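You operate a simulated robot arm through the tools that you are given. There is no shell and no other tool. Be economical: measure what you need, move in short steps, check, and stop when the job is done.

You run a simulated robot arm. Do the job below in one go: nothing can be reset, and whatever is moved stays where it is left.

JOB
Press the black bush into the carrier bore, down to its white line.
Fine: slide the carrier under the ram before pulling the lever; end with the lever up and the carrier drawn out. Where these are worked on the way, their far stop is far enough and under half their travel is too little: press carrier.
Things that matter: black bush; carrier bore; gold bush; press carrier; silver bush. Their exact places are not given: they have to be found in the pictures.

The check looks at the end state, three seconds after you hand in, the way a careful person would. Anything else that was tipped, shoved, dropped, spilled or broken makes it a failure.

ROBOT AND FRAMES
A 7-joint arm with a two-finger gripper on a trunk, on a base that drives. Base frame: it is fixed to the floor where the robot stands at the start and does not move with it; the origin is under the middle of the robot, x ahead of it, y to its left, z up. Readings come in cm, degrees, newtons and seconds.
With the tool pointing down near the work surface it reaches from about 30 to 74 cm from the robot's upright axis, wherever it stands. Its first joint turns from -166.0 to 166.0 degrees. Places, roughly: carrier bore [50, -50, 90]; press carrier [50, -50, 90]. Payload 2.94 kg.
The tool frame sits at the grasp point between the pads (the TCP): z along the fingers, y along the line on which they close. The tips reach 3 cm beyond it. Largest opening 13.8 cm; the body of the gripper starts 10.9 cm behind the TCP.
Orientation is that of the tool frame in the base frame, as [roll, pitch, yaw] about the fixed x, y, z axes, in that order (R = Rz(yaw) Ry(pitch) Rx(roll)). With the fingers straight down and closing along the base's y, the tool's x points along the base's -x, its y along +y and its z along -z.

CONTROLS
- The arm moves only by the tool jog_arm. Its arguments are lists of equal length, an entry for each row: "delta_pos": the shift along the tool's x, y, z in units of 25 mm (1.0 is 25 mm), a list of three; "rot": the turn, a rotation vector about the tool's x, y, z in units of 6 degrees (1.0 is 6 degrees), a list of three; "claw": the gripper command, from -1 (fully open) to 1 (shut), values between in proportion. In form: {"delta_pos": [[x, y, z], ...], "rot": [[wx, wy, wz], ...], "claw": [claw, ...]}. A call has 1 to 20 rows; each row shifts and turns the commanded pose from where the row before left it, along the tool's axes as they then stand. A call with a number of a shift or a turn outside -1 to 1 is refused whole. Each row takes 0.2 s and may step no farther than 5 cm and 8.6 degrees from the row before; otherwise, or with a gripper value out of range, the whole call is refused. Where a pose cannot be reached the arm comes as near as it can. A force on the tool above 50 N (or 10 N above the force at the start of the call, whichever is more), or a blocked arm, ends the call early, and 0.2 s more pass. Each finger halts on what it meets, pressing with about 20 N; the grip force reading is that of the motor and also rises with nothing between the fingers. The clock runs only during rows and for 0.2 s after the last one: add rows that do not move to give the fingers time. It gives the time, the measured TCP pose, the force on the tool (base axes), the opening and the grip force at its end, in the units of the frame above (readings bear some noise), with the torque about the TCP (base axes, N m) and any sound that the robot's microphone picked up, and new pictures: "pictures" is both (left out), scene, wrist or none.
- Cameras (640 x 400 px; columns grow to the right, rows downward): "scene" is now at [-0.57, 7.95, 159.3]; the picture's right is [-0.57, -0.82, 0.00], its down [-0.39, 0.27, -0.88] and it looks along [0.72, -0.51, -0.48] (base axes); focal length 264 px, centre (320, 200). "wrist" rides on the gripper at [7.1, 1.9, -14.6] in the tool frame; the picture's right is [-0.26, 0.97, 0.00], its down [-0.85, -0.23, -0.48] and it looks along [-0.46, -0.12, 0.88] (tool axes); focal length 280 px, centre (320, 200).
- slide_trunk(by): slides the trunk up (or, below 0, down) by that many cm; the arm and the scene camera ride with it, the base frame stays. It gives what a move gives, with no picture.
- base_move(legs): drives the robot by 1 to 6 legs, each [ahead, left, turn to the left] in cm, cm and degrees, along the robot's own axes; the way and the turn of a leg run together, so that a leg with both is an arc; at most 150 cm and 180 degrees a leg. The arm and the cameras ride along, it lands a little off, and it stops where it bumps. It gives what a move gives, and a new picture of the scene camera.
- aim_head(pan, tilt): turns the head with the scene camera to pan (to the left, within 86 degrees either way) and tilt (down, from -29 to 69), counted from straight ahead of the robot. It gives what a move gives, and a new picture of the scene camera.
- probe_pixels(camera, pixels): for up to 12 pixels [column, row] of the newest picture of that camera ("zoom" is the newest enlarged one), the place [x, y, z] in the base frame of the surface seen there, good to about 0.2 cm. It takes no simulated time.
- inspect(camera, box): a new picture of the part [left, top, right, bottom] of that camera's present view, enlarged. It takes no simulated time.
- finish_job(): hands the job in; it is judged then, once.

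Go step by step. Measure first, check grasps and placings, and put right what went wrong. The budget is 80 turns and 260 pictures, counting those below and the enlarged ones. Unless the task says otherwise, let go and move clear before handing in, and close with one line.

The tools are called after "Request:" as name(argument=value, ...) on one line, values as JSON. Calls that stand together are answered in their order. jog_arm: Moves the arm, as the interface text tells. Its arguments: {"type":"object","properties":{"delta_pos":{"type":"array","items":{"type":"array","items":{"type":"number"}}},"rot":{"type":"array","items":{"type":"array","items":{"type":"number"}}},"claw":{"type":"array","items":{"type":"number"}},"pictures":{"type":"string","enum":["both","scene","wrist","none"]}},"required":["delta_pos","rot","claw"]} The other tools are called the same way: slide_trunk (by) slides the trunk up or down; base_move (legs) drives the base; aim_head (pan, tilt) turns the head that bears the scene camera; probe_pixels (camera, pixels) gives the place of the surface under pixels of a picture; inspect (camera, box) takes an enlarged picture of a part of a camera's view; finish_job () hands the job in.

At the start:

```text
time_s: 0.0
position: [21.04, -28.48, 145.32]
tcp_rot: [180.0, 0.1, -180.0]
force: [-0.4, 0.6, 0.5]
torque: [-0.02, 0.01, 0.0]
width: 13.78
grasp_force: 0.1
trunk travel left (down, up): [-42.5, 2.9]
robot x, y, heading: [0.17, -0.09, 0.2]
head pan, tilt: [-35.1, 28.5]
```

scene: 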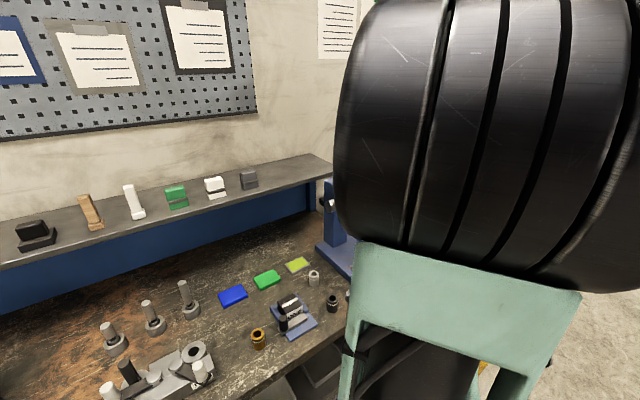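
wrist: 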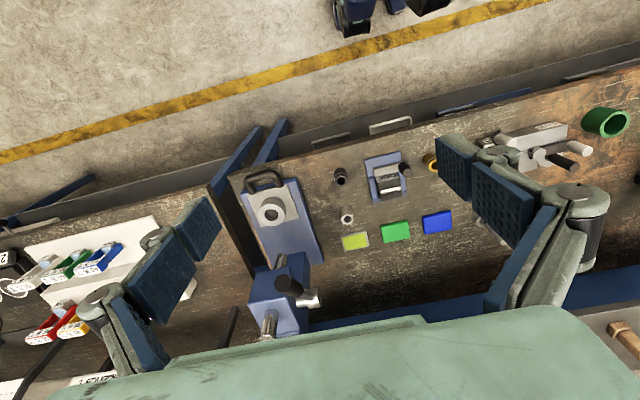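

The wrist view shows the press (blue, around px 280,230) with a carrier and handle at 265,190, and small bushes at (340,175), (347,218), (430,162). I'll zoom in and probe.

Request:
inspect(camera="wrist", box=[220, 120, 460, 340])

Request:
probe_pixels(camera="wrist", pixels=[[340, 175], [347, 218], [430, 162], [270, 211], [265, 180], [288, 285], [308, 298], [270, 322], [300, 230], [325, 240], [390, 180], [200, 230]])

```text
1.82 times, centred on (340, 230) of wrist
```

zoom: 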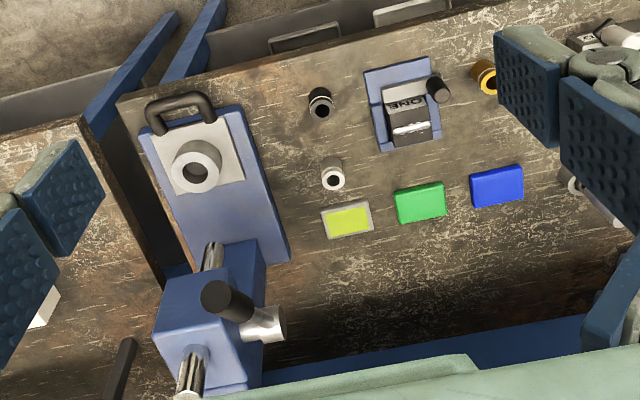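

```text
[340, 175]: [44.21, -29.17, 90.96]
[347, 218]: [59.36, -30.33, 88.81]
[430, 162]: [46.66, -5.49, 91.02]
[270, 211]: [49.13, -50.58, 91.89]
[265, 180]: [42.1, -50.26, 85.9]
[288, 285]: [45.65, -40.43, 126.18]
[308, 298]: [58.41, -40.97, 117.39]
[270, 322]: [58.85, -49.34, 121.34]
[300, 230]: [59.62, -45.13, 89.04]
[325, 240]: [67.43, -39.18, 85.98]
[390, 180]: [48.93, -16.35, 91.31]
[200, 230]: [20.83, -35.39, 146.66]
```

The black bush is at about (44,-29), the carrier ring at (49,-50.5), and the lever knob at (45.6,-40.4,126). I'll drive right so the press is ahead and within reach, and so that the arm isn't in the view.

Request:
base_move(legs=[[0, -35, 0]])

Request:
aim_head(pan=0, tilt=45)

```text
time_s: 3.6
position: [21.12, -62.99, 145.32]
tcp_rot: [180.0, 0.0, -179.8]
force: [0.3, 0.9, 0.3]
torque: [-0.01, -0.03, 0.03]
width: 13.81
grasp_force: 0.1
trunk travel left (down, up): [-42.5, 2.9]
robot x, y, heading: [0.15, -34.42, 0.2]
head pan, tilt: [-35.1, 28.5]
```

scene: 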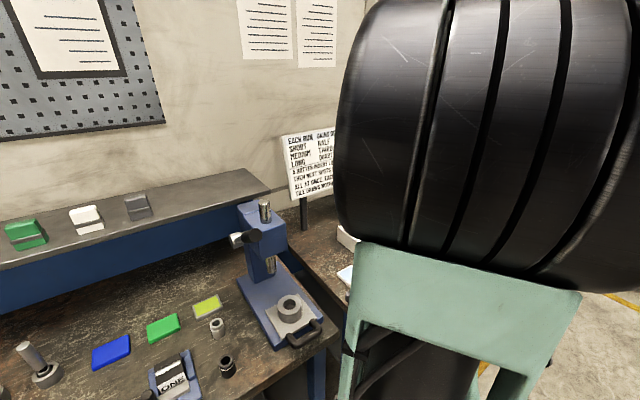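

```text
time_s: 4.6
position: [21.2, -63.06, 145.19]
tcp_rot: [180.0, 0.0, -179.8]
force: [-0.4, 1.0, 0.4]
torque: [-0.03, -0.01, -0.04]
width: 13.8
grasp_force: 0.0
trunk travel left (down, up): [-42.5, 2.9]
robot x, y, heading: [-0.03, -35.14, 0.1]
head pan, tilt: [0.0, 45.0]
```

scene: 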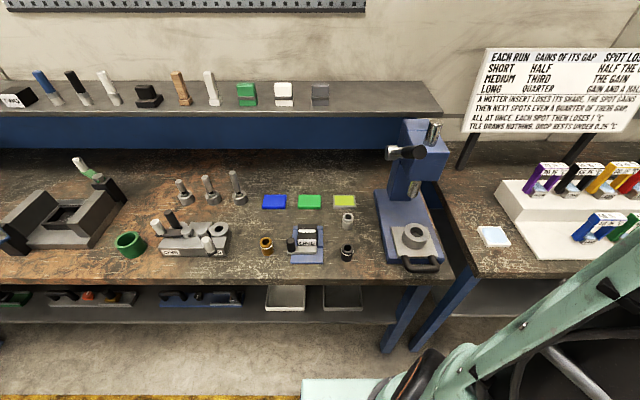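

The press is now visible at (405,190), and the bushes at (348,253), (348,217) and (266,245). I'll enlarge this part.

Request:
inspect(camera="scene", box=[320, 110, 464, 280])

Request:
inspect(camera="scene", box=[240, 200, 368, 280])

```text
2.35 times, centred on (392, 195) of scene
```

zoom: 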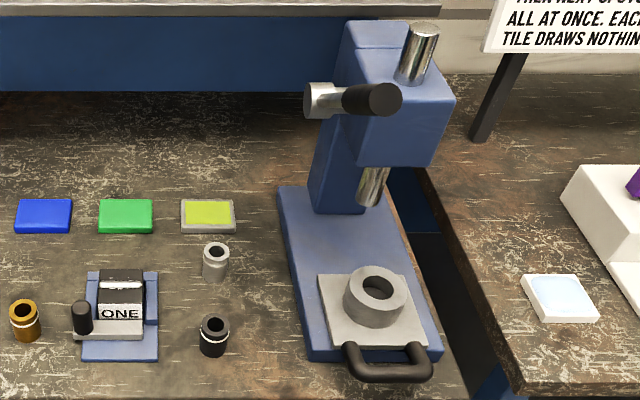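

```text
5.00 times, centred on (304, 240) of scene
```

zoom: 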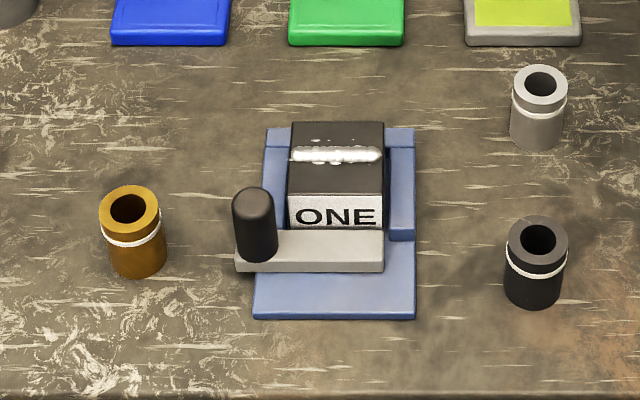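

The black bush has its white line near the top. I'll measure the bush using the current enlarged picture.

Request:
probe_pixels(camera="zoom", pixels=[[512, 232], [565, 232], [538, 219], [538, 257], [538, 270], [538, 290], [536, 304], [520, 309], [580, 290], [538, 240]])

Request:
inspect(camera="scene", box=[376, 210, 448, 280])

```text
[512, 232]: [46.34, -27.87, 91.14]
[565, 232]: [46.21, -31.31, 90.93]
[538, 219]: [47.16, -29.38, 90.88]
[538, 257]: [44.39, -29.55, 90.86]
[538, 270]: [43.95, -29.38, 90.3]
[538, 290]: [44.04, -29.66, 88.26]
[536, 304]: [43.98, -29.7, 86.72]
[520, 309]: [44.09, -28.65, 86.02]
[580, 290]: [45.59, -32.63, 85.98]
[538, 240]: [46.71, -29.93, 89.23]
```

```text
5.71 times, centred on (412, 245) of scene
```

zoom: 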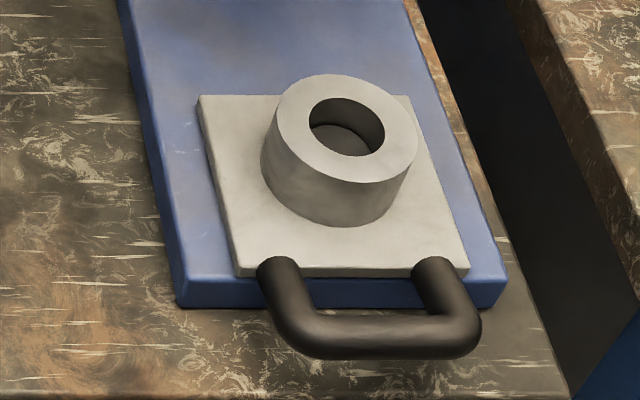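

Bush: centre about (45.6,-29.5), 86–91 high, 3.4 cm diameter. Next I'll measure the ring and the handle.

Request:
probe_pixels(camera="zoom", pixels=[[292, 125], [400, 140], [345, 88], [345, 167], [345, 148], [308, 127], [384, 127], [240, 240], [430, 262], [370, 335], [280, 300], [450, 300]])

Request:
probe_pixels(camera="scene", pixels=[[392, 154], [415, 152], [432, 135], [413, 188], [413, 182], [410, 193], [405, 153], [420, 125], [380, 195], [436, 270]])

```text
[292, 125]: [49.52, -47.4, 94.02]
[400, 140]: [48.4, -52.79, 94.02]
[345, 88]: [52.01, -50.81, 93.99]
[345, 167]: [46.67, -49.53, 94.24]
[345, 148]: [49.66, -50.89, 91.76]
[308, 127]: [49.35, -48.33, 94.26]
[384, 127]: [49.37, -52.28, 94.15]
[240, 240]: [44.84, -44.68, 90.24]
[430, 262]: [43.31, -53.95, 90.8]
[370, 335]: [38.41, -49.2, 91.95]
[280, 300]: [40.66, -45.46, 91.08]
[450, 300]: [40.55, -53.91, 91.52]
```

```text
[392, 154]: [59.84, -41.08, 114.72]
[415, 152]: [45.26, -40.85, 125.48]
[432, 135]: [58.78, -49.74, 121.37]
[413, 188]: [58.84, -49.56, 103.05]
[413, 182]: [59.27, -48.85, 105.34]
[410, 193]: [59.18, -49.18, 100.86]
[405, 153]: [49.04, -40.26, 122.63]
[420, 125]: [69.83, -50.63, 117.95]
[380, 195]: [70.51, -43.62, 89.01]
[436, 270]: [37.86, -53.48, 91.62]
```

Ring: top at z 94, centre about (49.3,-50.3). The ram is at (59.5,-49.5) with its bottom near z 100. I'll carry the arm high over the black bush with the gripper half open.

Request:
jog_arm(delta_pos=[[-0.65, 0.957, 0], [-0.65, 0.957, 0], [-0.65, 0.957, 0], [-0.65, 0.957, 0], [-0.65, 0.957, 0], [-0.65, 0.957, 0], [-0.65, 0.957, 0], [-0.65, 0.957, 0], [-0.65, 0.957, 0], [-0.65, 0.957, 0], [-0.65, 0.957, 0], [-0.65, 0.957, 0], [-0.65, 0.957, 0], [-0.65, 0.957, 0], [0, 0, 0], [0, 0, 0]], rot=[[0, 0, 0], [0, 0, 0], [0, 0, 0], [0, 0, 0], [0, 0, 0], [0, 0, 0], [0, 0, 0], [0, 0, 0], [0, 0, 0], [0, 0, 0], [0, 0, 0], [0, 0, 0], [0, 0, 0], [0, 0, 0], [0, 0, 0], [0, 0, 0]], claw=[0, 0, 0, 0, 0, 0, 0, 0, 0, 0, 0, 0, 0, 0, 0, 0])

```text
time_s: 8.0
position: [43.84, -29.53, 145.35]
tcp_rot: [-180.0, 0.0, -179.8]
force: [0.2, 0.3, -0.2]
torque: [0.02, -0.04, -0.01]
width: 6.93
grasp_force: 0.1
trunk travel left (down, up): [-42.5, 2.9]
robot x, y, heading: [-0.19, -34.63, 0.0]
head pan, tilt: [0.0, 45.0]
```

scene: 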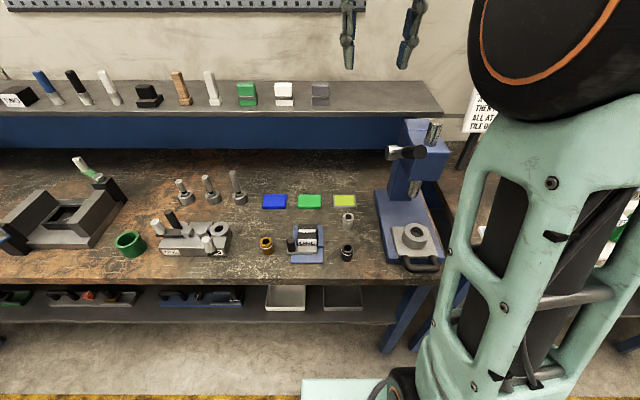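
wrist: 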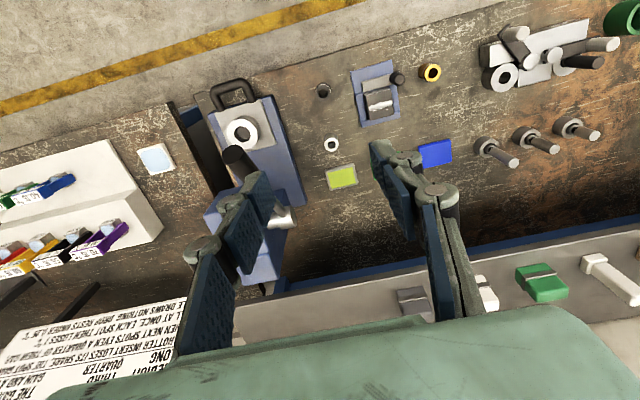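

The bush is seen in the wrist view at (323,90). I'll check where the arm links are relative to the lever before going down.

Request:
probe_pixels(camera="scene", pixels=[[480, 50], [540, 20], [620, 20], [540, 80], [490, 120], [470, 180], [450, 280], [620, 120], [600, 250], [350, 60], [405, 60], [415, 10]])

Request:
aim_head(pan=-15, tilt=5)

```text
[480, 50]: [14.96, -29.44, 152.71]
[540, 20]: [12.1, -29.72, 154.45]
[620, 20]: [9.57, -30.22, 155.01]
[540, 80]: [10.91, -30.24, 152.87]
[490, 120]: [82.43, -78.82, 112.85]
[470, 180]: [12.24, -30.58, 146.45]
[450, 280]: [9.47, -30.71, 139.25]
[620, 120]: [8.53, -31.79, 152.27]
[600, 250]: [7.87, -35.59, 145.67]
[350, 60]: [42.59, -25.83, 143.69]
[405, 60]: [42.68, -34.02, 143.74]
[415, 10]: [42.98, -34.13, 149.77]
```

```text
time_s: 9.1
position: [43.85, -29.47, 145.29]
tcp_rot: [179.9, 0.0, -179.8]
force: [-0.7, 0.1, -0.1]
torque: [-0.01, 0.0, -0.02]
width: 6.91
grasp_force: 0.2
trunk travel left (down, up): [-42.5, 2.9]
robot x, y, heading: [0.45, -34.63, 0.3]
head pan, tilt: [-15.0, 5.0]
```

scene: 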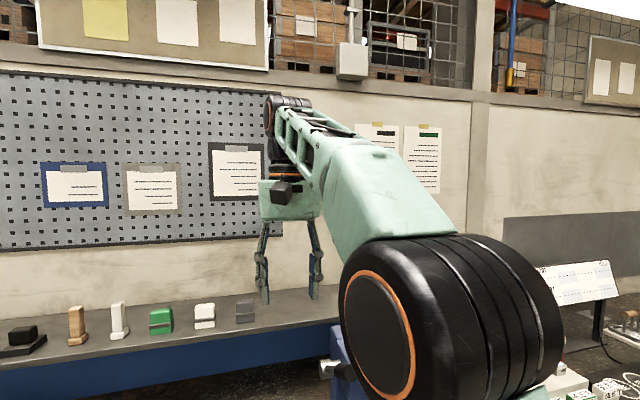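

The arm lies in a near-vertical plane and should pass beside the lever (knob y -40.6). I'll lower the trunk so the arm keeps its shape, then look.

Request:
slide_trunk(by=-34)

Request:
aim_head(pan=-10, tilt=30)

Request:
inspect(camera="wrist", box=[120, 0, 520, 250])

```text
time_s: 12.4
position: [43.76, -29.46, 111.38]
tcp_rot: [179.9, 0.0, -179.8]
force: [-0.2, 0.6, 0.1]
torque: [-0.02, -0.02, 0.01]
width: 6.92
grasp_force: 0.0
trunk travel left (down, up): [-8.5, 36.9]
robot x, y, heading: [0.24, -34.67, 0.2]
head pan, tilt: [-15.0, 5.0]
```

```text
time_s: 13.3
position: [43.81, -29.57, 111.31]
tcp_rot: [180.0, 0.0, -179.8]
force: [0.9, 0.4, 0.0]
torque: [0.02, 0.0, 0.03]
width: 6.9
grasp_force: 0.0
trunk travel left (down, up): [-8.5, 36.9]
robot x, y, heading: [-0.25, -34.51, 0.1]
head pan, tilt: [-10.0, 30.0]
```

scene: 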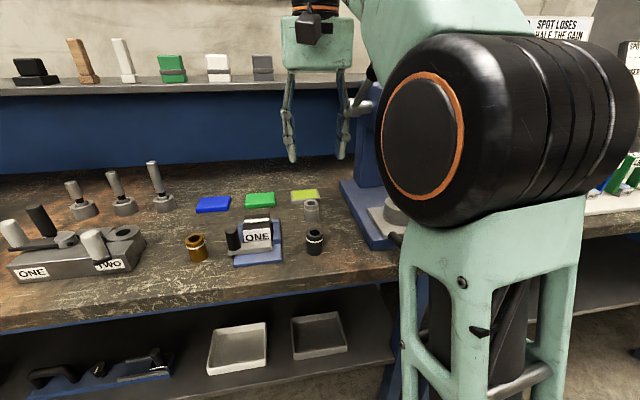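

```text
1.60 times, centred on (320, 125) of wrist
```

zoom: 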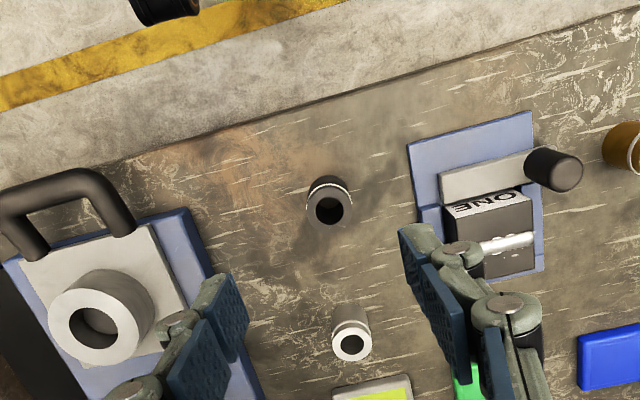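

The way down looks clear. I'll measure the bush rim, the ring and the fixture closely in the enlarged wrist picture.

Request:
probe_pixels(camera="zoom", pixels=[[309, 207], [348, 207], [328, 191], [328, 223], [330, 180], [56, 320], [143, 316], [100, 283], [98, 360], [88, 330], [420, 230], [412, 150]])

```text
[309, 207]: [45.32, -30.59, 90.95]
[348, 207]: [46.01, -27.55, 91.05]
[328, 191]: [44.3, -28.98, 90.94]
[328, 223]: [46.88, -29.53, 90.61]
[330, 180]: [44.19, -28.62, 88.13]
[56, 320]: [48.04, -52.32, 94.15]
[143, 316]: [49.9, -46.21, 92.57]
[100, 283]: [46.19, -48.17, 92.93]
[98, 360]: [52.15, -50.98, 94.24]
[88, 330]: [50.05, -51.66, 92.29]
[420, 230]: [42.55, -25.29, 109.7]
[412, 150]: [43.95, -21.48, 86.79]
```

Bush centre refined to (45.6,-29.3). Descending to TCP z 91.8, tips at 88.8, and closing.

Request:
jog_arm(delta_pos=[[-0.72, 0.1, 0.8], [0, 0, 1], [0, 0, 1], [0, 0, 1], [0, 0, 1], [0, 0, 1], [0, 0, 1], [0, 0, 1], [0, 0, 0], [0, 0, 0]], rot=[[0, 0, 0], [0, 0, 0], [0, 0, 0], [0, 0, 0], [0, 0, 0], [0, 0, 0], [0, 0, 0], [0, 0, 0], [0, 0, 0], [0, 0, 0]], claw=[0, 0, 0, 0, 0, 0, 0, 0, 0, 0])

```text
time_s: 15.5
position: [45.74, -29.27, 91.69]
tcp_rot: [-180.0, 0.0, -179.8]
force: [-0.2, -0.9, -0.2]
torque: [-0.03, -0.01, -0.01]
width: 6.88
grasp_force: 0.0
trunk travel left (down, up): [-8.5, 36.9]
robot x, y, heading: [0.04, -34.3, 0.3]
head pan, tilt: [-10.0, 30.0]
```

scene: 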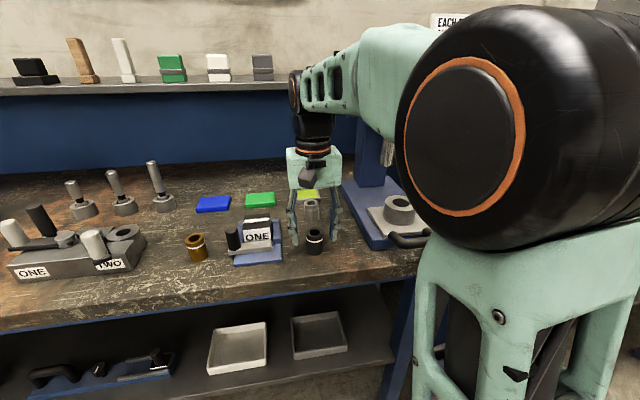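
wrist: 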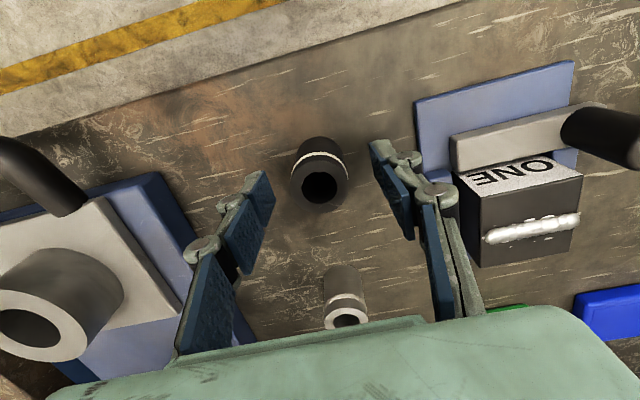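

The bush sits between the pads at (320,185). Closing now.

Request:
jog_arm(delta_pos=[[0, 0, 0], [0, 0, 0], [0, 0, 0], [0, 0, 0], [0, 0, 0]], rot=[[0, 0, 0], [0, 0, 0], [0, 0, 0], [0, 0, 0], [0, 0, 0]], claw=[0.8, 0.8, 0.8, 0.8, 0.8], pictures="wrist")

```text
time_s: 16.7
position: [45.68, -29.14, 91.83]
tcp_rot: [-180.0, 0.0, -179.7]
force: [0.3, -0.4, 0.4]
torque: [-0.02, 0.01, 0.02]
width: 3.5
grasp_force: 20.2
trunk travel left (down, up): [-8.5, 36.9]
robot x, y, heading: [0.02, -34.46, 0.2]
head pan, tilt: [-10.0, 30.0]
```

wrist: 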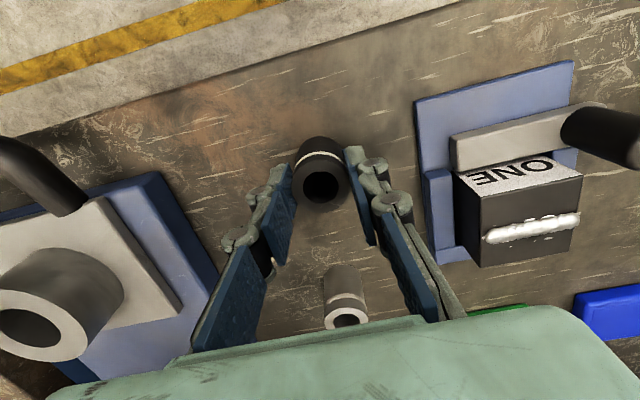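

Bush gripped (3.5 cm). I'll lift it, draw it back to x≈33 to stay clear of the lever, and shift over to y≈-50.3.

Request:
jog_arm(delta_pos=[[0, 0, -0.6], [0, 0, -1], [0, 0, -1], [0, 0, -1], [0, 0, -1], [1, 0, 0], [1, 0, 0], [1, 0, 0], [1, 0, 0], [1, 0, 0], [0, -0.94, 0], [0, -0.94, 0], [0, -0.94, 0], [0, -0.94, 0], [0, -0.94, 0], [0, -0.94, 0], [0, -0.94, 0], [0, -0.94, 0], [0, -0.94, 0], [0, 0, 0]], rot=[[0, 0, 0], [0, 0, 0], [0, 0, 0], [0, 0, 0], [0, 0, 0], [0, 0, 0], [0, 0, 0], [0, 0, 0], [0, 0, 0], [0, 0, 0], [0, 0, 0], [0, 0, 0], [0, 0, 0], [0, 0, 0], [0, 0, 0], [0, 0, 0], [0, 0, 0], [0, 0, 0], [0, 0, 0], [0, 0, 0]], claw=[0.8, 0.8, 0.8, 0.8, 0.8, 0.8, 0.8, 0.8, 0.8, 0.8, 0.8, 0.8, 0.8, 0.8, 0.8, 0.8, 0.8, 0.8, 0.8, 0.8])

```text
time_s: 20.9
position: [33.34, -50.46, 103.38]
tcp_rot: [-180.0, 0.1, -179.8]
force: [-1.3, 1.2, -2.0]
torque: [0.0, 0.05, 0.01]
width: 3.52
grasp_force: 19.8
trunk travel left (down, up): [-8.5, 36.9]
robot x, y, heading: [0.18, -34.5, 0.3]
head pan, tilt: [-10.0, 30.0]
```

scene: 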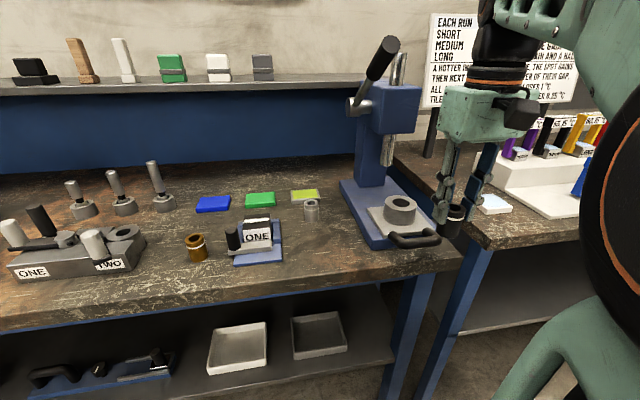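
wrist: 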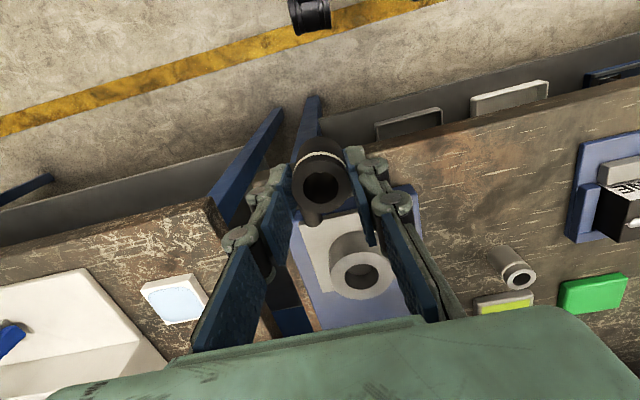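

All held and clear. From here the ring shows in the wrist view at (362,272) and the whole lever in the scene at (365,85); I'll measure both.

Request:
inspect(camera="wrist", box=[310, 220, 410, 320])

Request:
probe_pixels(camera="scene", pixels=[[388, 45], [383, 55], [370, 76], [360, 98], [353, 105], [372, 108], [398, 75], [388, 150], [387, 163], [395, 100], [362, 130]])

Request:
probe_pixels(camera="wrist", pixels=[[346, 270], [379, 275], [362, 257], [362, 288], [334, 270], [391, 275], [362, 296], [325, 170], [305, 185], [337, 185], [320, 205]])

```text
4.00 times, centred on (360, 270) of wrist
```

zoom: 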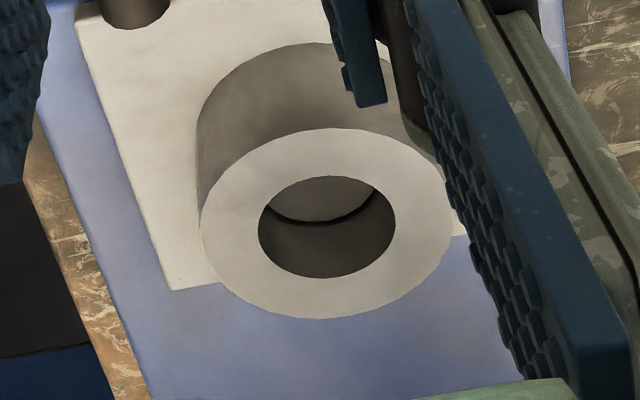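

```text
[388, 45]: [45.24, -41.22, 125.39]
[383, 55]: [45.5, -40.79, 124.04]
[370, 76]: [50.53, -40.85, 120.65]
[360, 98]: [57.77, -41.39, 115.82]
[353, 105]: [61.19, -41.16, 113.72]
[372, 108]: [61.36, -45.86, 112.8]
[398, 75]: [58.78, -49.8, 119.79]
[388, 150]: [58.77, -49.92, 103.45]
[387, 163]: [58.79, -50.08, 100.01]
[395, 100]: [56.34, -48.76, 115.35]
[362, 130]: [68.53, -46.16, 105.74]
```

```text
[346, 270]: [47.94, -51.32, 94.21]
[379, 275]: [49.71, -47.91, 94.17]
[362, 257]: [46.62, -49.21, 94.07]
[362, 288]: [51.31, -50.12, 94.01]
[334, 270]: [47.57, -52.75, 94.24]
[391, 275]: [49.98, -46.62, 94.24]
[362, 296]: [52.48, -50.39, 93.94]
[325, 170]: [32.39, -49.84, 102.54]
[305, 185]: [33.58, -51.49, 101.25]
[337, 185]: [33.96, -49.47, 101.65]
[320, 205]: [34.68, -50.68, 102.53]
```

I'll take precise rim points of the ring from the enlarged picture, to get its centre.

Request:
probe_pixels(camera="zoom", pixels=[[206, 223], [448, 222], [327, 133], [327, 313], [254, 227], [399, 227], [327, 172], [327, 282], [330, 205], [330, 240]])

```text
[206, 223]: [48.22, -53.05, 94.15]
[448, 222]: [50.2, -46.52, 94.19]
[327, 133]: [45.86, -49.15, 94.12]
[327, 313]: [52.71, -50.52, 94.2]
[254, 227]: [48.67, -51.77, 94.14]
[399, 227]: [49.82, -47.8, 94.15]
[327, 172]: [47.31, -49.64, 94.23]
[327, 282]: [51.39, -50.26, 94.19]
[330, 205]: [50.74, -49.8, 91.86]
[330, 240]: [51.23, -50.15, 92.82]
```

Bore centre is (49.3,-49.85), top 94.2. I'll move the bush in over it while high.

Request:
jog_arm(delta_pos=[[-0.91, 0.04, 0], [-0.91, 0.04, 0], [-0.91, 0.04, 0], [-0.91, 0.04, 0], [-0.91, 0.04, 0], [-0.91, 0.04, 0], [-0.91, 0, 0], [0, 0, 0], [0, 0, 0]], rot=[[0, 0, 0], [0, 0, 0], [0, 0, 0], [0, 0, 0], [0, 0, 0], [0, 0, 0], [0, 0, 0], [0, 0, 0], [0, 0, 0]], claw=[0.8, 0.8, 0.8, 0.8, 0.8, 0.8, 0.8, 0.8, 0.8])

```text
time_s: 22.9
position: [49.23, -49.83, 103.39]
tcp_rot: [-180.0, 0.0, -179.9]
force: [-0.2, -0.1, -1.2]
torque: [0.0, 0.03, 0.01]
width: 3.52
grasp_force: 20.0
trunk travel left (down, up): [-8.5, 36.9]
robot x, y, heading: [-0.02, -34.7, -0.1]
head pan, tilt: [-10.0, 30.0]
```

scene: 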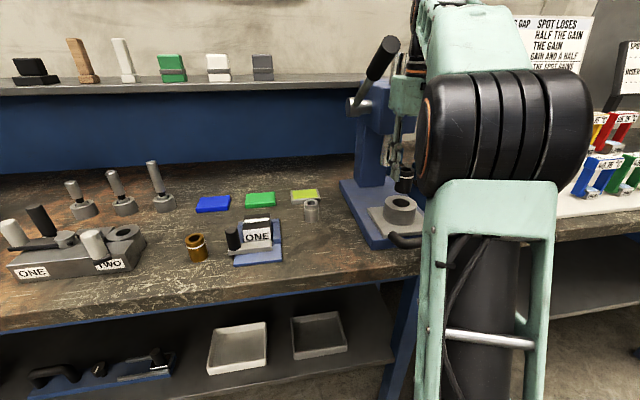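
wrist: 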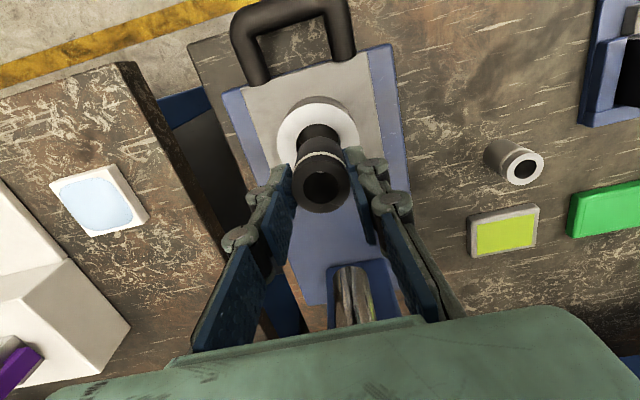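

Aligned over the bore. I'll lower slowly to TCP z 98.2.

Request:
jog_arm(delta_pos=[[0.0, 0, 0.4], [0, 0, 0.4], [0, 0, 0.4], [0, 0, 0.3], [0, 0, 0.2], [0, 0, 0.2], [0, 0, 0.2], [0, 0, 0]], rot=[[0, 0, 0], [0, 0, 0], [0, 0, 0], [0, 0, 0], [0, 0, 0], [0, 0, 0], [0, 0, 0], [0, 0, 0]], claw=[0.8, 0.8, 0.8, 0.8, 0.8, 0.8, 0.8, 0.8])

Request:
inspect(camera="wrist", box=[240, 60, 400, 220])

Request:
inspect(camera="scene", box=[350, 130, 450, 250])

```text
time_s: 24.7
position: [49.11, -49.9, 97.92]
tcp_rot: [-180.0, 0.0, -179.8]
force: [-0.3, -0.1, -2.8]
torque: [0.0, -0.01, 0.0]
width: 3.51
grasp_force: 19.8
trunk travel left (down, up): [-8.5, 36.9]
robot x, y, heading: [0.43, -34.67, 0.4]
head pan, tilt: [-10.0, 30.0]
```

scene: 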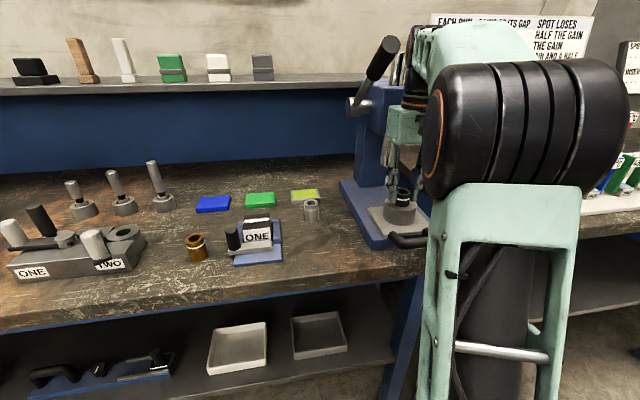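
wrist: 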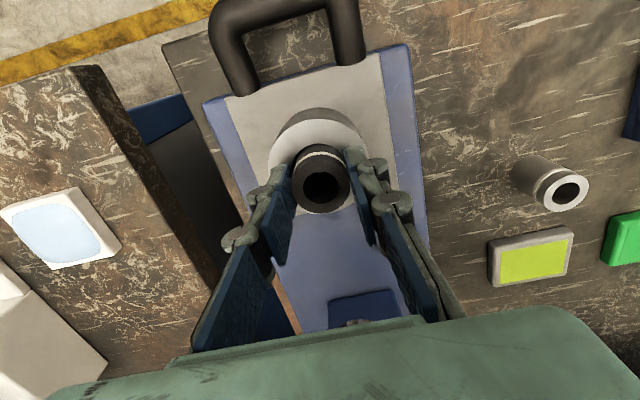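

```text
2.50 times, centred on (320, 140) of wrist
```

zoom: 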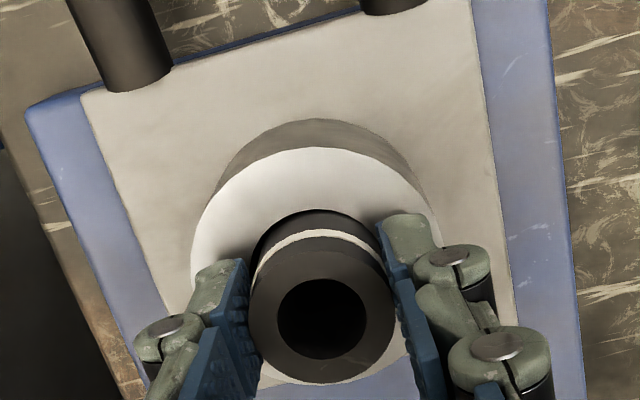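

```text
3.33 times, centred on (400, 190) of scene
```

zoom: 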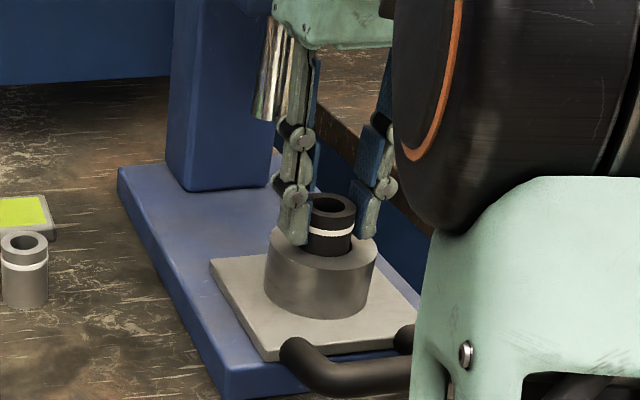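

The bush is standing in the bore with its lower part inside the rim. I'll open gently and rise straight up.

Request:
jog_arm(delta_pos=[[0, 0, 0], [0, 0, 0], [0, 0, 0], [0, 0, -0.5], [0, 0, -0.5], [0, 0, -0.8], [0, 0, -0.8], [0, 0, 0]], rot=[[0, 0, 0], [0, 0, 0], [0, 0, 0], [0, 0, 0], [0, 0, 0], [0, 0, 0], [0, 0, 0], [0, 0, 0]], claw=[0.3, 0.1, 0.1, 0.1, 0.1, 0.1, 0.1, 0.1])

Request:
inspect(camera="scene", box=[350, 130, 450, 250])

```text
time_s: 26.5
position: [49.2, -49.73, 104.51]
tcp_rot: [-180.0, 0.0, -179.8]
force: [0.4, 0.1, 0.4]
torque: [-0.01, -0.01, -0.02]
width: 6.21
grasp_force: 0.0
trunk travel left (down, up): [-8.5, 36.9]
robot x, y, heading: [-0.1, -34.66, 0.2]
head pan, tilt: [-10.0, 30.0]
```

scene: 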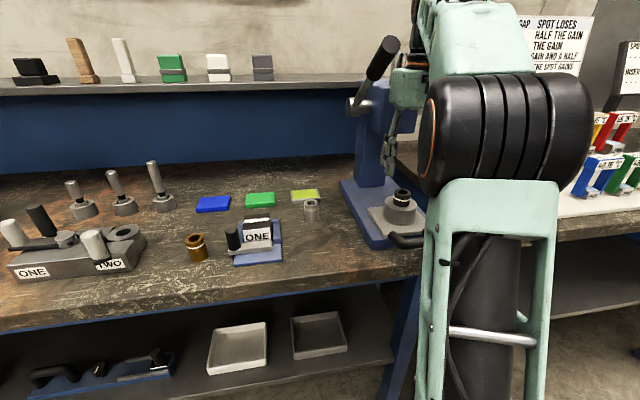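
wrist: 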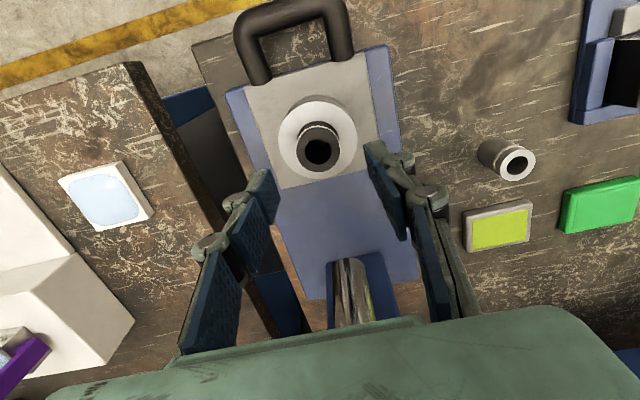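

```text
3.33 times, centred on (400, 190) of scene
```

zoom: 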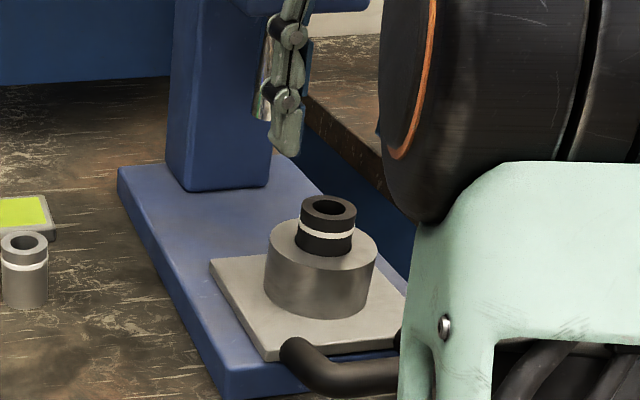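

The bush stands upright in the bore. Next I'll draw back, close the fingers and lower them in front of the carrier handle, ready to push it in.

Request:
jog_arm(delta_pos=[[1, 0, 0], [1, 0, 0], [1, 0, 0], [1, 0, 0], [1, 0, 0], [1, 0, 0], [0.3, 0, 0], [0, 0, 0.9], [0, 0, 0.9], [0, 0, 0.9], [0, 0, 0.9], [0, 0, 0.8], [0, 0, 0]], rot=[[0, 0, 0], [0, 0, 0], [0, 0, 0], [0, 0, 0], [0, 0, 0], [0, 0, 0], [0, 0, 0], [0, 0, 0], [0, 0, 0], [0, 0, 0], [0, 0, 0], [0, 0, 0], [0, 0, 0]], claw=[0.1, 0.1, 0.1, 0.1, 1, 1, 1, 1, 1, 1, 1, 1, 1])

Request:
probe_pixels(camera="scene", pixels=[[401, 190], [401, 194], [401, 197], [401, 203]])

```text
time_s: 29.3
position: [33.39, -49.8, 93.61]
tcp_rot: [-180.0, 0.0, -179.8]
force: [1.1, 0.8, 0.0]
torque: [-0.01, 0.01, 0.01]
width: 0.01
grasp_force: 20.0
trunk travel left (down, up): [-8.5, 36.9]
robot x, y, heading: [-0.05, -34.64, 0.4]
head pan, tilt: [-10.0, 30.0]
```

scene: 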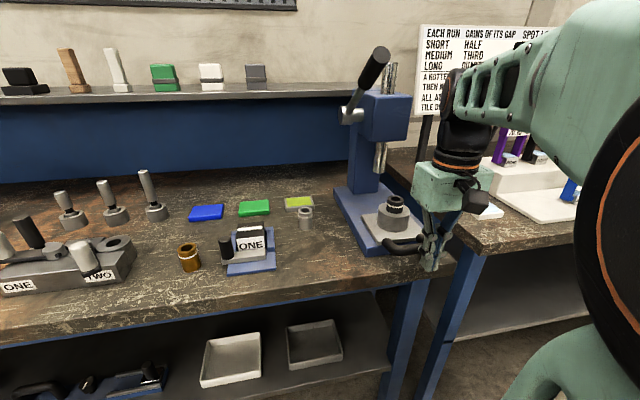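
wrist: 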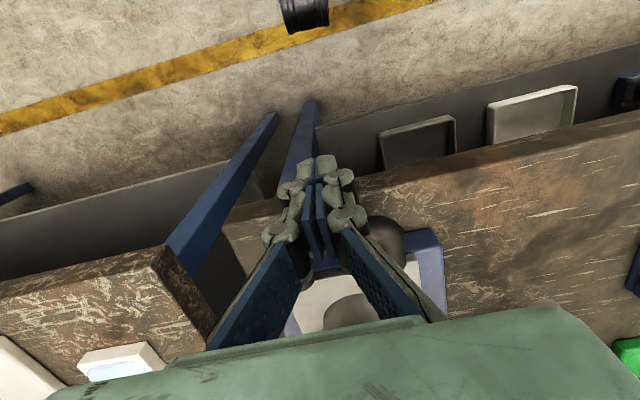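

```text
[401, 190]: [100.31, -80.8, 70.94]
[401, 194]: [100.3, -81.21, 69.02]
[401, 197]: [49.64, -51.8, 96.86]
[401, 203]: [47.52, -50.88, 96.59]
```

The fingers are shut in front of the handle bar. Pushing +x in small steps.

Request:
jog_arm(delta_pos=[[-0.3, 0, 0], [-0.3, 0, 0], [-0.3, 0, 0], [-0.3, 0, 0], [-0.3, 0, 0], [-0.3, 0, 0], [-0.3, 0, 0], [-0.3, 0, 0], [-0.3, 0, 0], [-0.3, 0, 0], [-0.3, 0, 0], [-0.3, 0, 0]], rot=[[0, 0, 0], [0, 0, 0], [0, 0, 0], [0, 0, 0], [0, 0, 0], [0, 0, 0], [0, 0, 0], [0, 0, 0], [0, 0, 0], [0, 0, 0], [0, 0, 0], [0, 0, 0]], claw=[1, 1, 1, 1, 1, 1, 1, 1, 1, 1, 1, 1])

Request:
inspect(camera="scene", box=[320, 130, 460, 270])

```text
time_s: 31.9
position: [42.33, -49.84, 93.53]
tcp_rot: [180.0, 0.1, -179.8]
force: [-0.4, 1.3, -0.6]
torque: [0.0, 0.03, 0.0]
width: 0.0
grasp_force: 19.7
trunk travel left (down, up): [-8.5, 36.9]
robot x, y, heading: [0.17, -34.48, 0.2]
head pan, tilt: [-10.0, 30.0]
```

scene: 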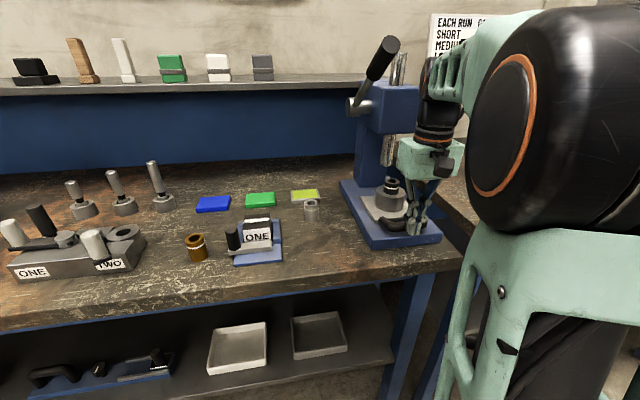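
wrist: 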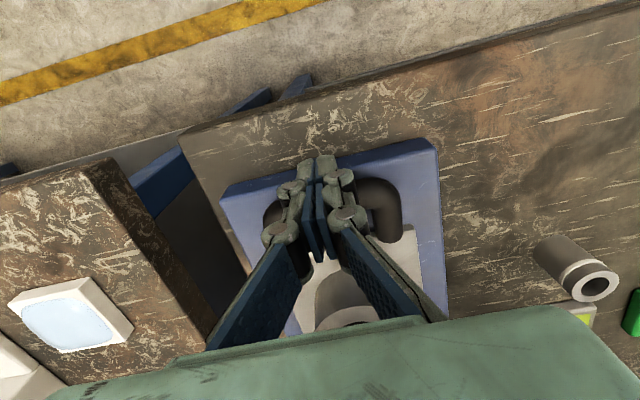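

```text
2.86 times, centred on (390, 200) of scene
```

zoom: 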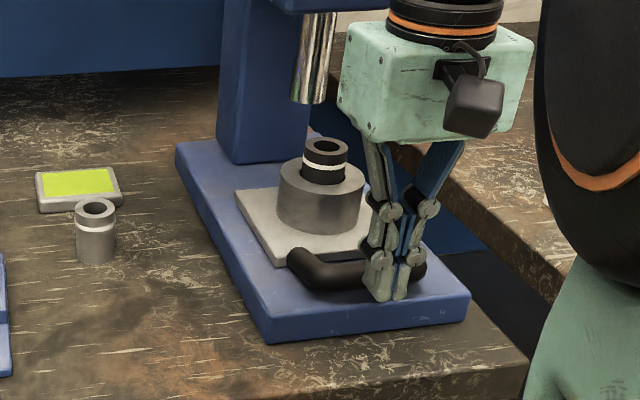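

The carrier is sliding smoothly with the bush upright. I'll keep pushing towards the stop.

Request:
jog_arm(delta_pos=[[-0.3, 0, 0], [-0.3, 0, 0], [-0.3, 0, 0], [-0.3, 0, 0], [-0.3, 0, 0], [-0.2, 0, 0], [-0.2, 0, 0], [-0.2, 0, 0], [-0.2, 0, 0], [-0.2, 0, 0], [-0.2, 0, 0]], rot=[[0, 0, 0], [0, 0, 0], [0, 0, 0], [0, 0, 0], [0, 0, 0], [0, 0, 0], [0, 0, 0], [0, 0, 0], [0, 0, 0], [0, 0, 0], [0, 0, 0]], claw=[1, 1, 1, 1, 1, 1, 1, 1, 1, 1, 1])

Request:
inspect(camera="scene", box=[320, 130, 460, 270])

```text
time_s: 34.2
position: [47.55, -49.83, 93.49]
tcp_rot: [179.8, -1.6, 180.0]
force: [-14.2, 1.8, 5.7]
torque: [0.09, 0.29, 0.09]
width: 0.0
grasp_force: 28.5
trunk travel left (down, up): [-8.5, 36.9]
robot x, y, heading: [-0.38, -34.54, 0.2]
head pan, tilt: [-10.0, 30.0]
stopped in row 11: the force on the tool passed its limit at 54 N (the readings are from after the stop); the commanded pose is now the measured one
```

scene: 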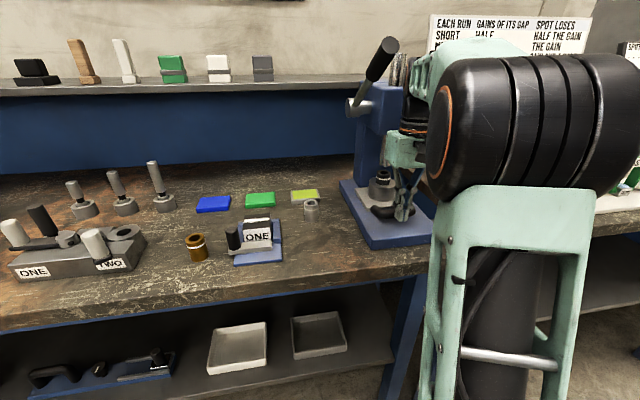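
wrist: 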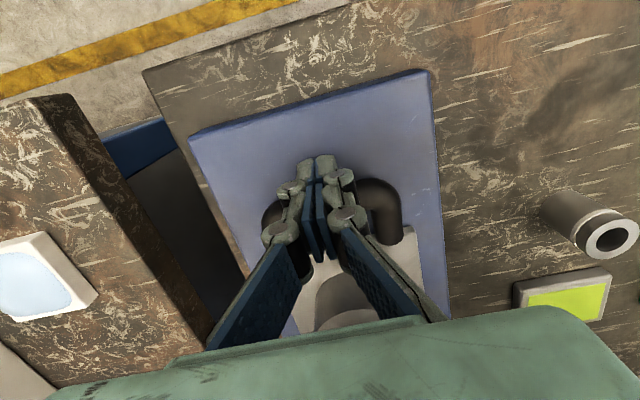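

```text
2.86 times, centred on (390, 200) of scene
```

zoom: 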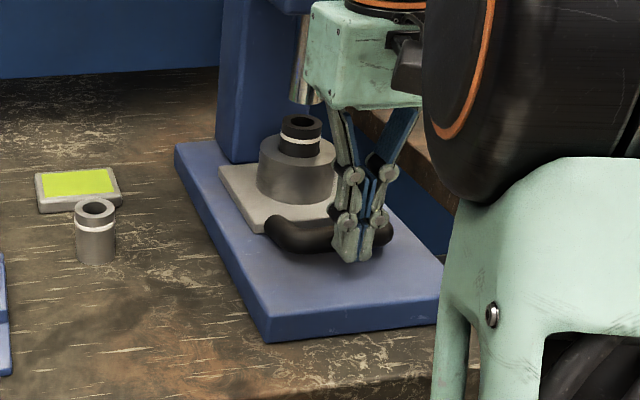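

A stop was felt at x 47.55. I'll back off and check whether the ring lies under the ram.

Request:
jog_arm(delta_pos=[[0.5, 0, 0], [1, 0, 0], [1, 0, 0], [1, 0, 0], [1, 0, 0], [0.6, -0.2, -0.8], [0, -0.5, -1], [0, -0.5, -1], [0, -0.5, -1], [0, 0, 0]], rot=[[0, 0, 0], [0, 0, 0], [0, 0, 0], [0, 0, 0], [0, 0, 0], [0, 0, 0], [0, 0, 0], [0, 0, 0], [0, 0, 0], [0, 0, 0]], claw=[1, 1, 1, 1, 1, 1, 1, 1, 1, 1], pictures="scene")

Request:
inspect(camera="scene", box=[330, 130, 430, 250])

```text
time_s: 36.4
position: [35.51, -54.3, 103.02]
tcp_rot: [179.8, -1.4, -179.9]
force: [-0.4, -0.1, -0.7]
torque: [0.01, 0.0, -0.01]
width: 0.02
grasp_force: 28.3
trunk travel left (down, up): [-8.5, 36.9]
robot x, y, heading: [0.06, -35.01, 0.1]
head pan, tilt: [-10.0, 30.0]
```

scene: 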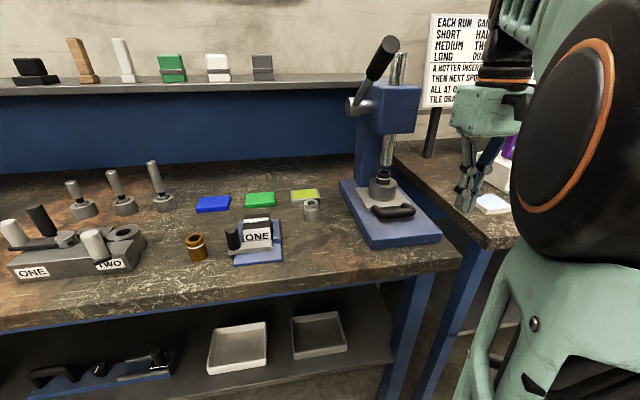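

```text
3.33 times, centred on (380, 190) of scene
```

zoom: 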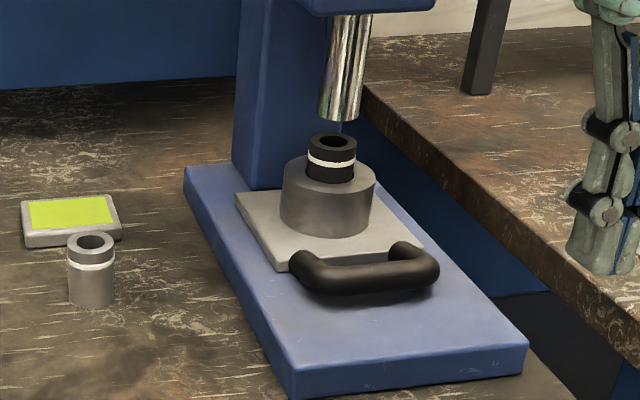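

Request:
probe_pixels(camera="zoom", pixels=[[286, 175], [373, 180], [330, 190], [332, 150], [331, 163], [331, 178], [310, 143], [355, 143], [340, 110], [322, 100], [362, 105], [360, 285]])

Request:
inspect(camera="scene", box=[335, 25, 435, 150])

```text
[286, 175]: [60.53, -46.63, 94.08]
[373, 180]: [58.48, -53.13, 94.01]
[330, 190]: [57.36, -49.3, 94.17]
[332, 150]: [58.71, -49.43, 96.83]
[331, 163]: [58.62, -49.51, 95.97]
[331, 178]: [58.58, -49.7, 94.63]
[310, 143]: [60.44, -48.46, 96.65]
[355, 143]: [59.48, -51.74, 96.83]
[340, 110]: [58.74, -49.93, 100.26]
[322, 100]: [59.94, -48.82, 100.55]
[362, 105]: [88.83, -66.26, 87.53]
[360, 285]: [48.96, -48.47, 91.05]
```

```text
3.20 times, centred on (385, 88) of scene
```

zoom: 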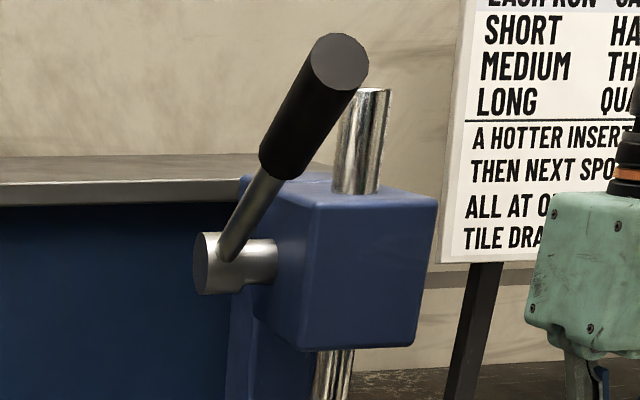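

The ring is centred under the ram: bush centre ≈(60.3,-50), top 96.85, line ≈95.9, rim 94.1. The ram bottom is at about 100. So the bush has to go down about 1.8 cm. Next I'll measure the lever.

Request:
probe_pixels(camera="zoom", pixels=[[205, 265], [225, 265], [237, 235], [260, 195], [280, 150], [300, 115], [320, 80], [340, 62], [340, 36], [364, 70], [318, 60], [265, 160]])

```text
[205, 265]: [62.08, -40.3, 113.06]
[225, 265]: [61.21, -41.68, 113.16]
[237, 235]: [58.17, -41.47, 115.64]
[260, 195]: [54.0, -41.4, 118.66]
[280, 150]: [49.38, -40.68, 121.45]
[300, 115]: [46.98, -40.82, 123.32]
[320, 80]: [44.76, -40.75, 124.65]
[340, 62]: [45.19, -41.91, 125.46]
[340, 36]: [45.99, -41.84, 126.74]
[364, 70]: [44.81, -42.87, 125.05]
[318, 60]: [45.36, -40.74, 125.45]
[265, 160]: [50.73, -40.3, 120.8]
```

The lever pivots about (62,-41.9,113), is about 21 cm long and stands at 36° up towards me; its grip centre is near (47.5,-41.9,123.7). I'll raise the trunk and move above the knob with the fingers open.

Request:
slide_trunk(by=31)

Request:
jog_arm(delta_pos=[[0, 0.62, 0], [0, 0.62, 0], [0, 0.62, 0], [0, 0.62, 0], [0, 0.62, 0], [0, 0.62, 0], [0, 0.62, 0], [0, 0.62, 0], [0, 0, 0], [0, 0, 0]], rot=[[0, -0.23, 0], [0, 0, 0], [0, 0, 0], [0, 0, 0], [0, 0, 0], [0, 0, 0], [0, 0, 0], [0, 0, 0], [0, 0, 0], [0, 0, 0]], claw=[0.1, 0.1, 0.1, 0.1, 0.1, 0.1, 0.1, 0.1, 0.1, 0.1])

```text
time_s: 39.5
position: [35.56, -54.29, 134.08]
tcp_rot: [179.8, -1.5, 180.0]
force: [-0.3, 0.6, 0.1]
torque: [-0.03, 0.02, -0.04]
width: 0.0
grasp_force: 28.3
trunk travel left (down, up): [-39.5, 5.9]
robot x, y, heading: [0.39, -34.67, -0.0]
head pan, tilt: [-10.0, 30.0]
```

```text
time_s: 41.7
position: [35.57, -41.76, 134.0]
tcp_rot: [179.8, -0.2, 180.0]
force: [0.0, -0.7, -0.5]
torque: [-0.02, -0.01, 0.03]
width: 6.19
grasp_force: 0.0
trunk travel left (down, up): [-39.5, 5.9]
robot x, y, heading: [0.09, -34.62, 0.3]
head pan, tilt: [-10.0, 30.0]
```

scene: 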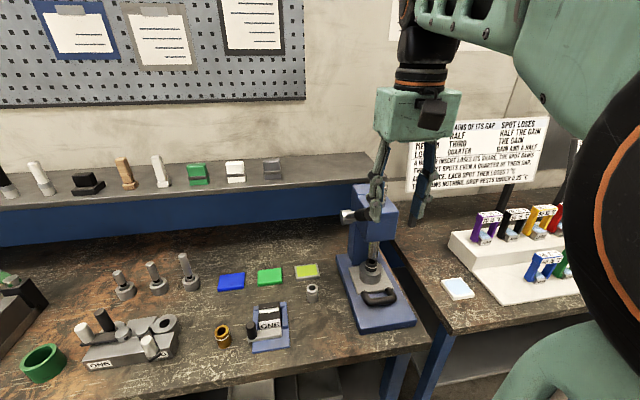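
wrist: 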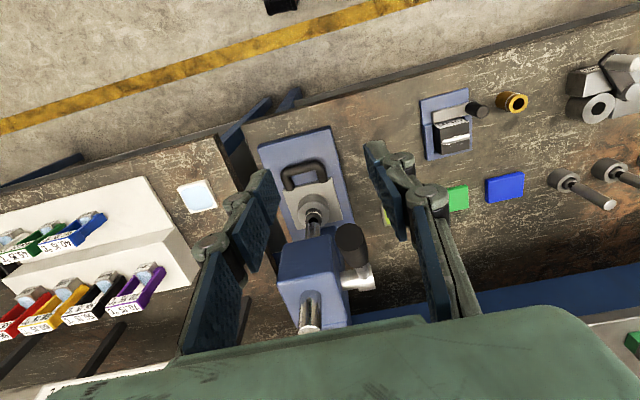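

The knob shows in the wrist view at (350,238). I'll refine its centre line.

Request:
inspect(camera="wrist", box=[310, 205, 390, 305])

Request:
probe_pixels(camera="wrist", pixels=[[338, 238], [364, 235], [350, 228], [345, 260], [366, 256], [356, 260], [362, 279], [372, 285]])

```text
4.00 times, centred on (350, 255) of wrist
```

zoom: 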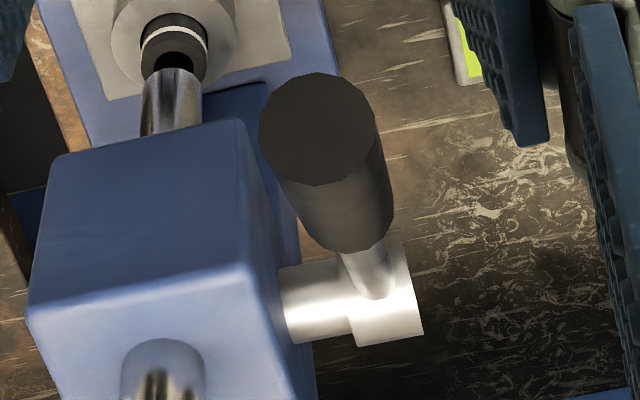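

```text
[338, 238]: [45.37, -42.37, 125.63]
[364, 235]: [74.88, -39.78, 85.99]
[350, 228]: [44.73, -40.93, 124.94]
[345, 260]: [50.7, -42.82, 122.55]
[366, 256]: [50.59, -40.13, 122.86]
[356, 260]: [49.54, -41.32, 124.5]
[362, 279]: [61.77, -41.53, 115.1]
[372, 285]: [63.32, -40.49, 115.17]
```

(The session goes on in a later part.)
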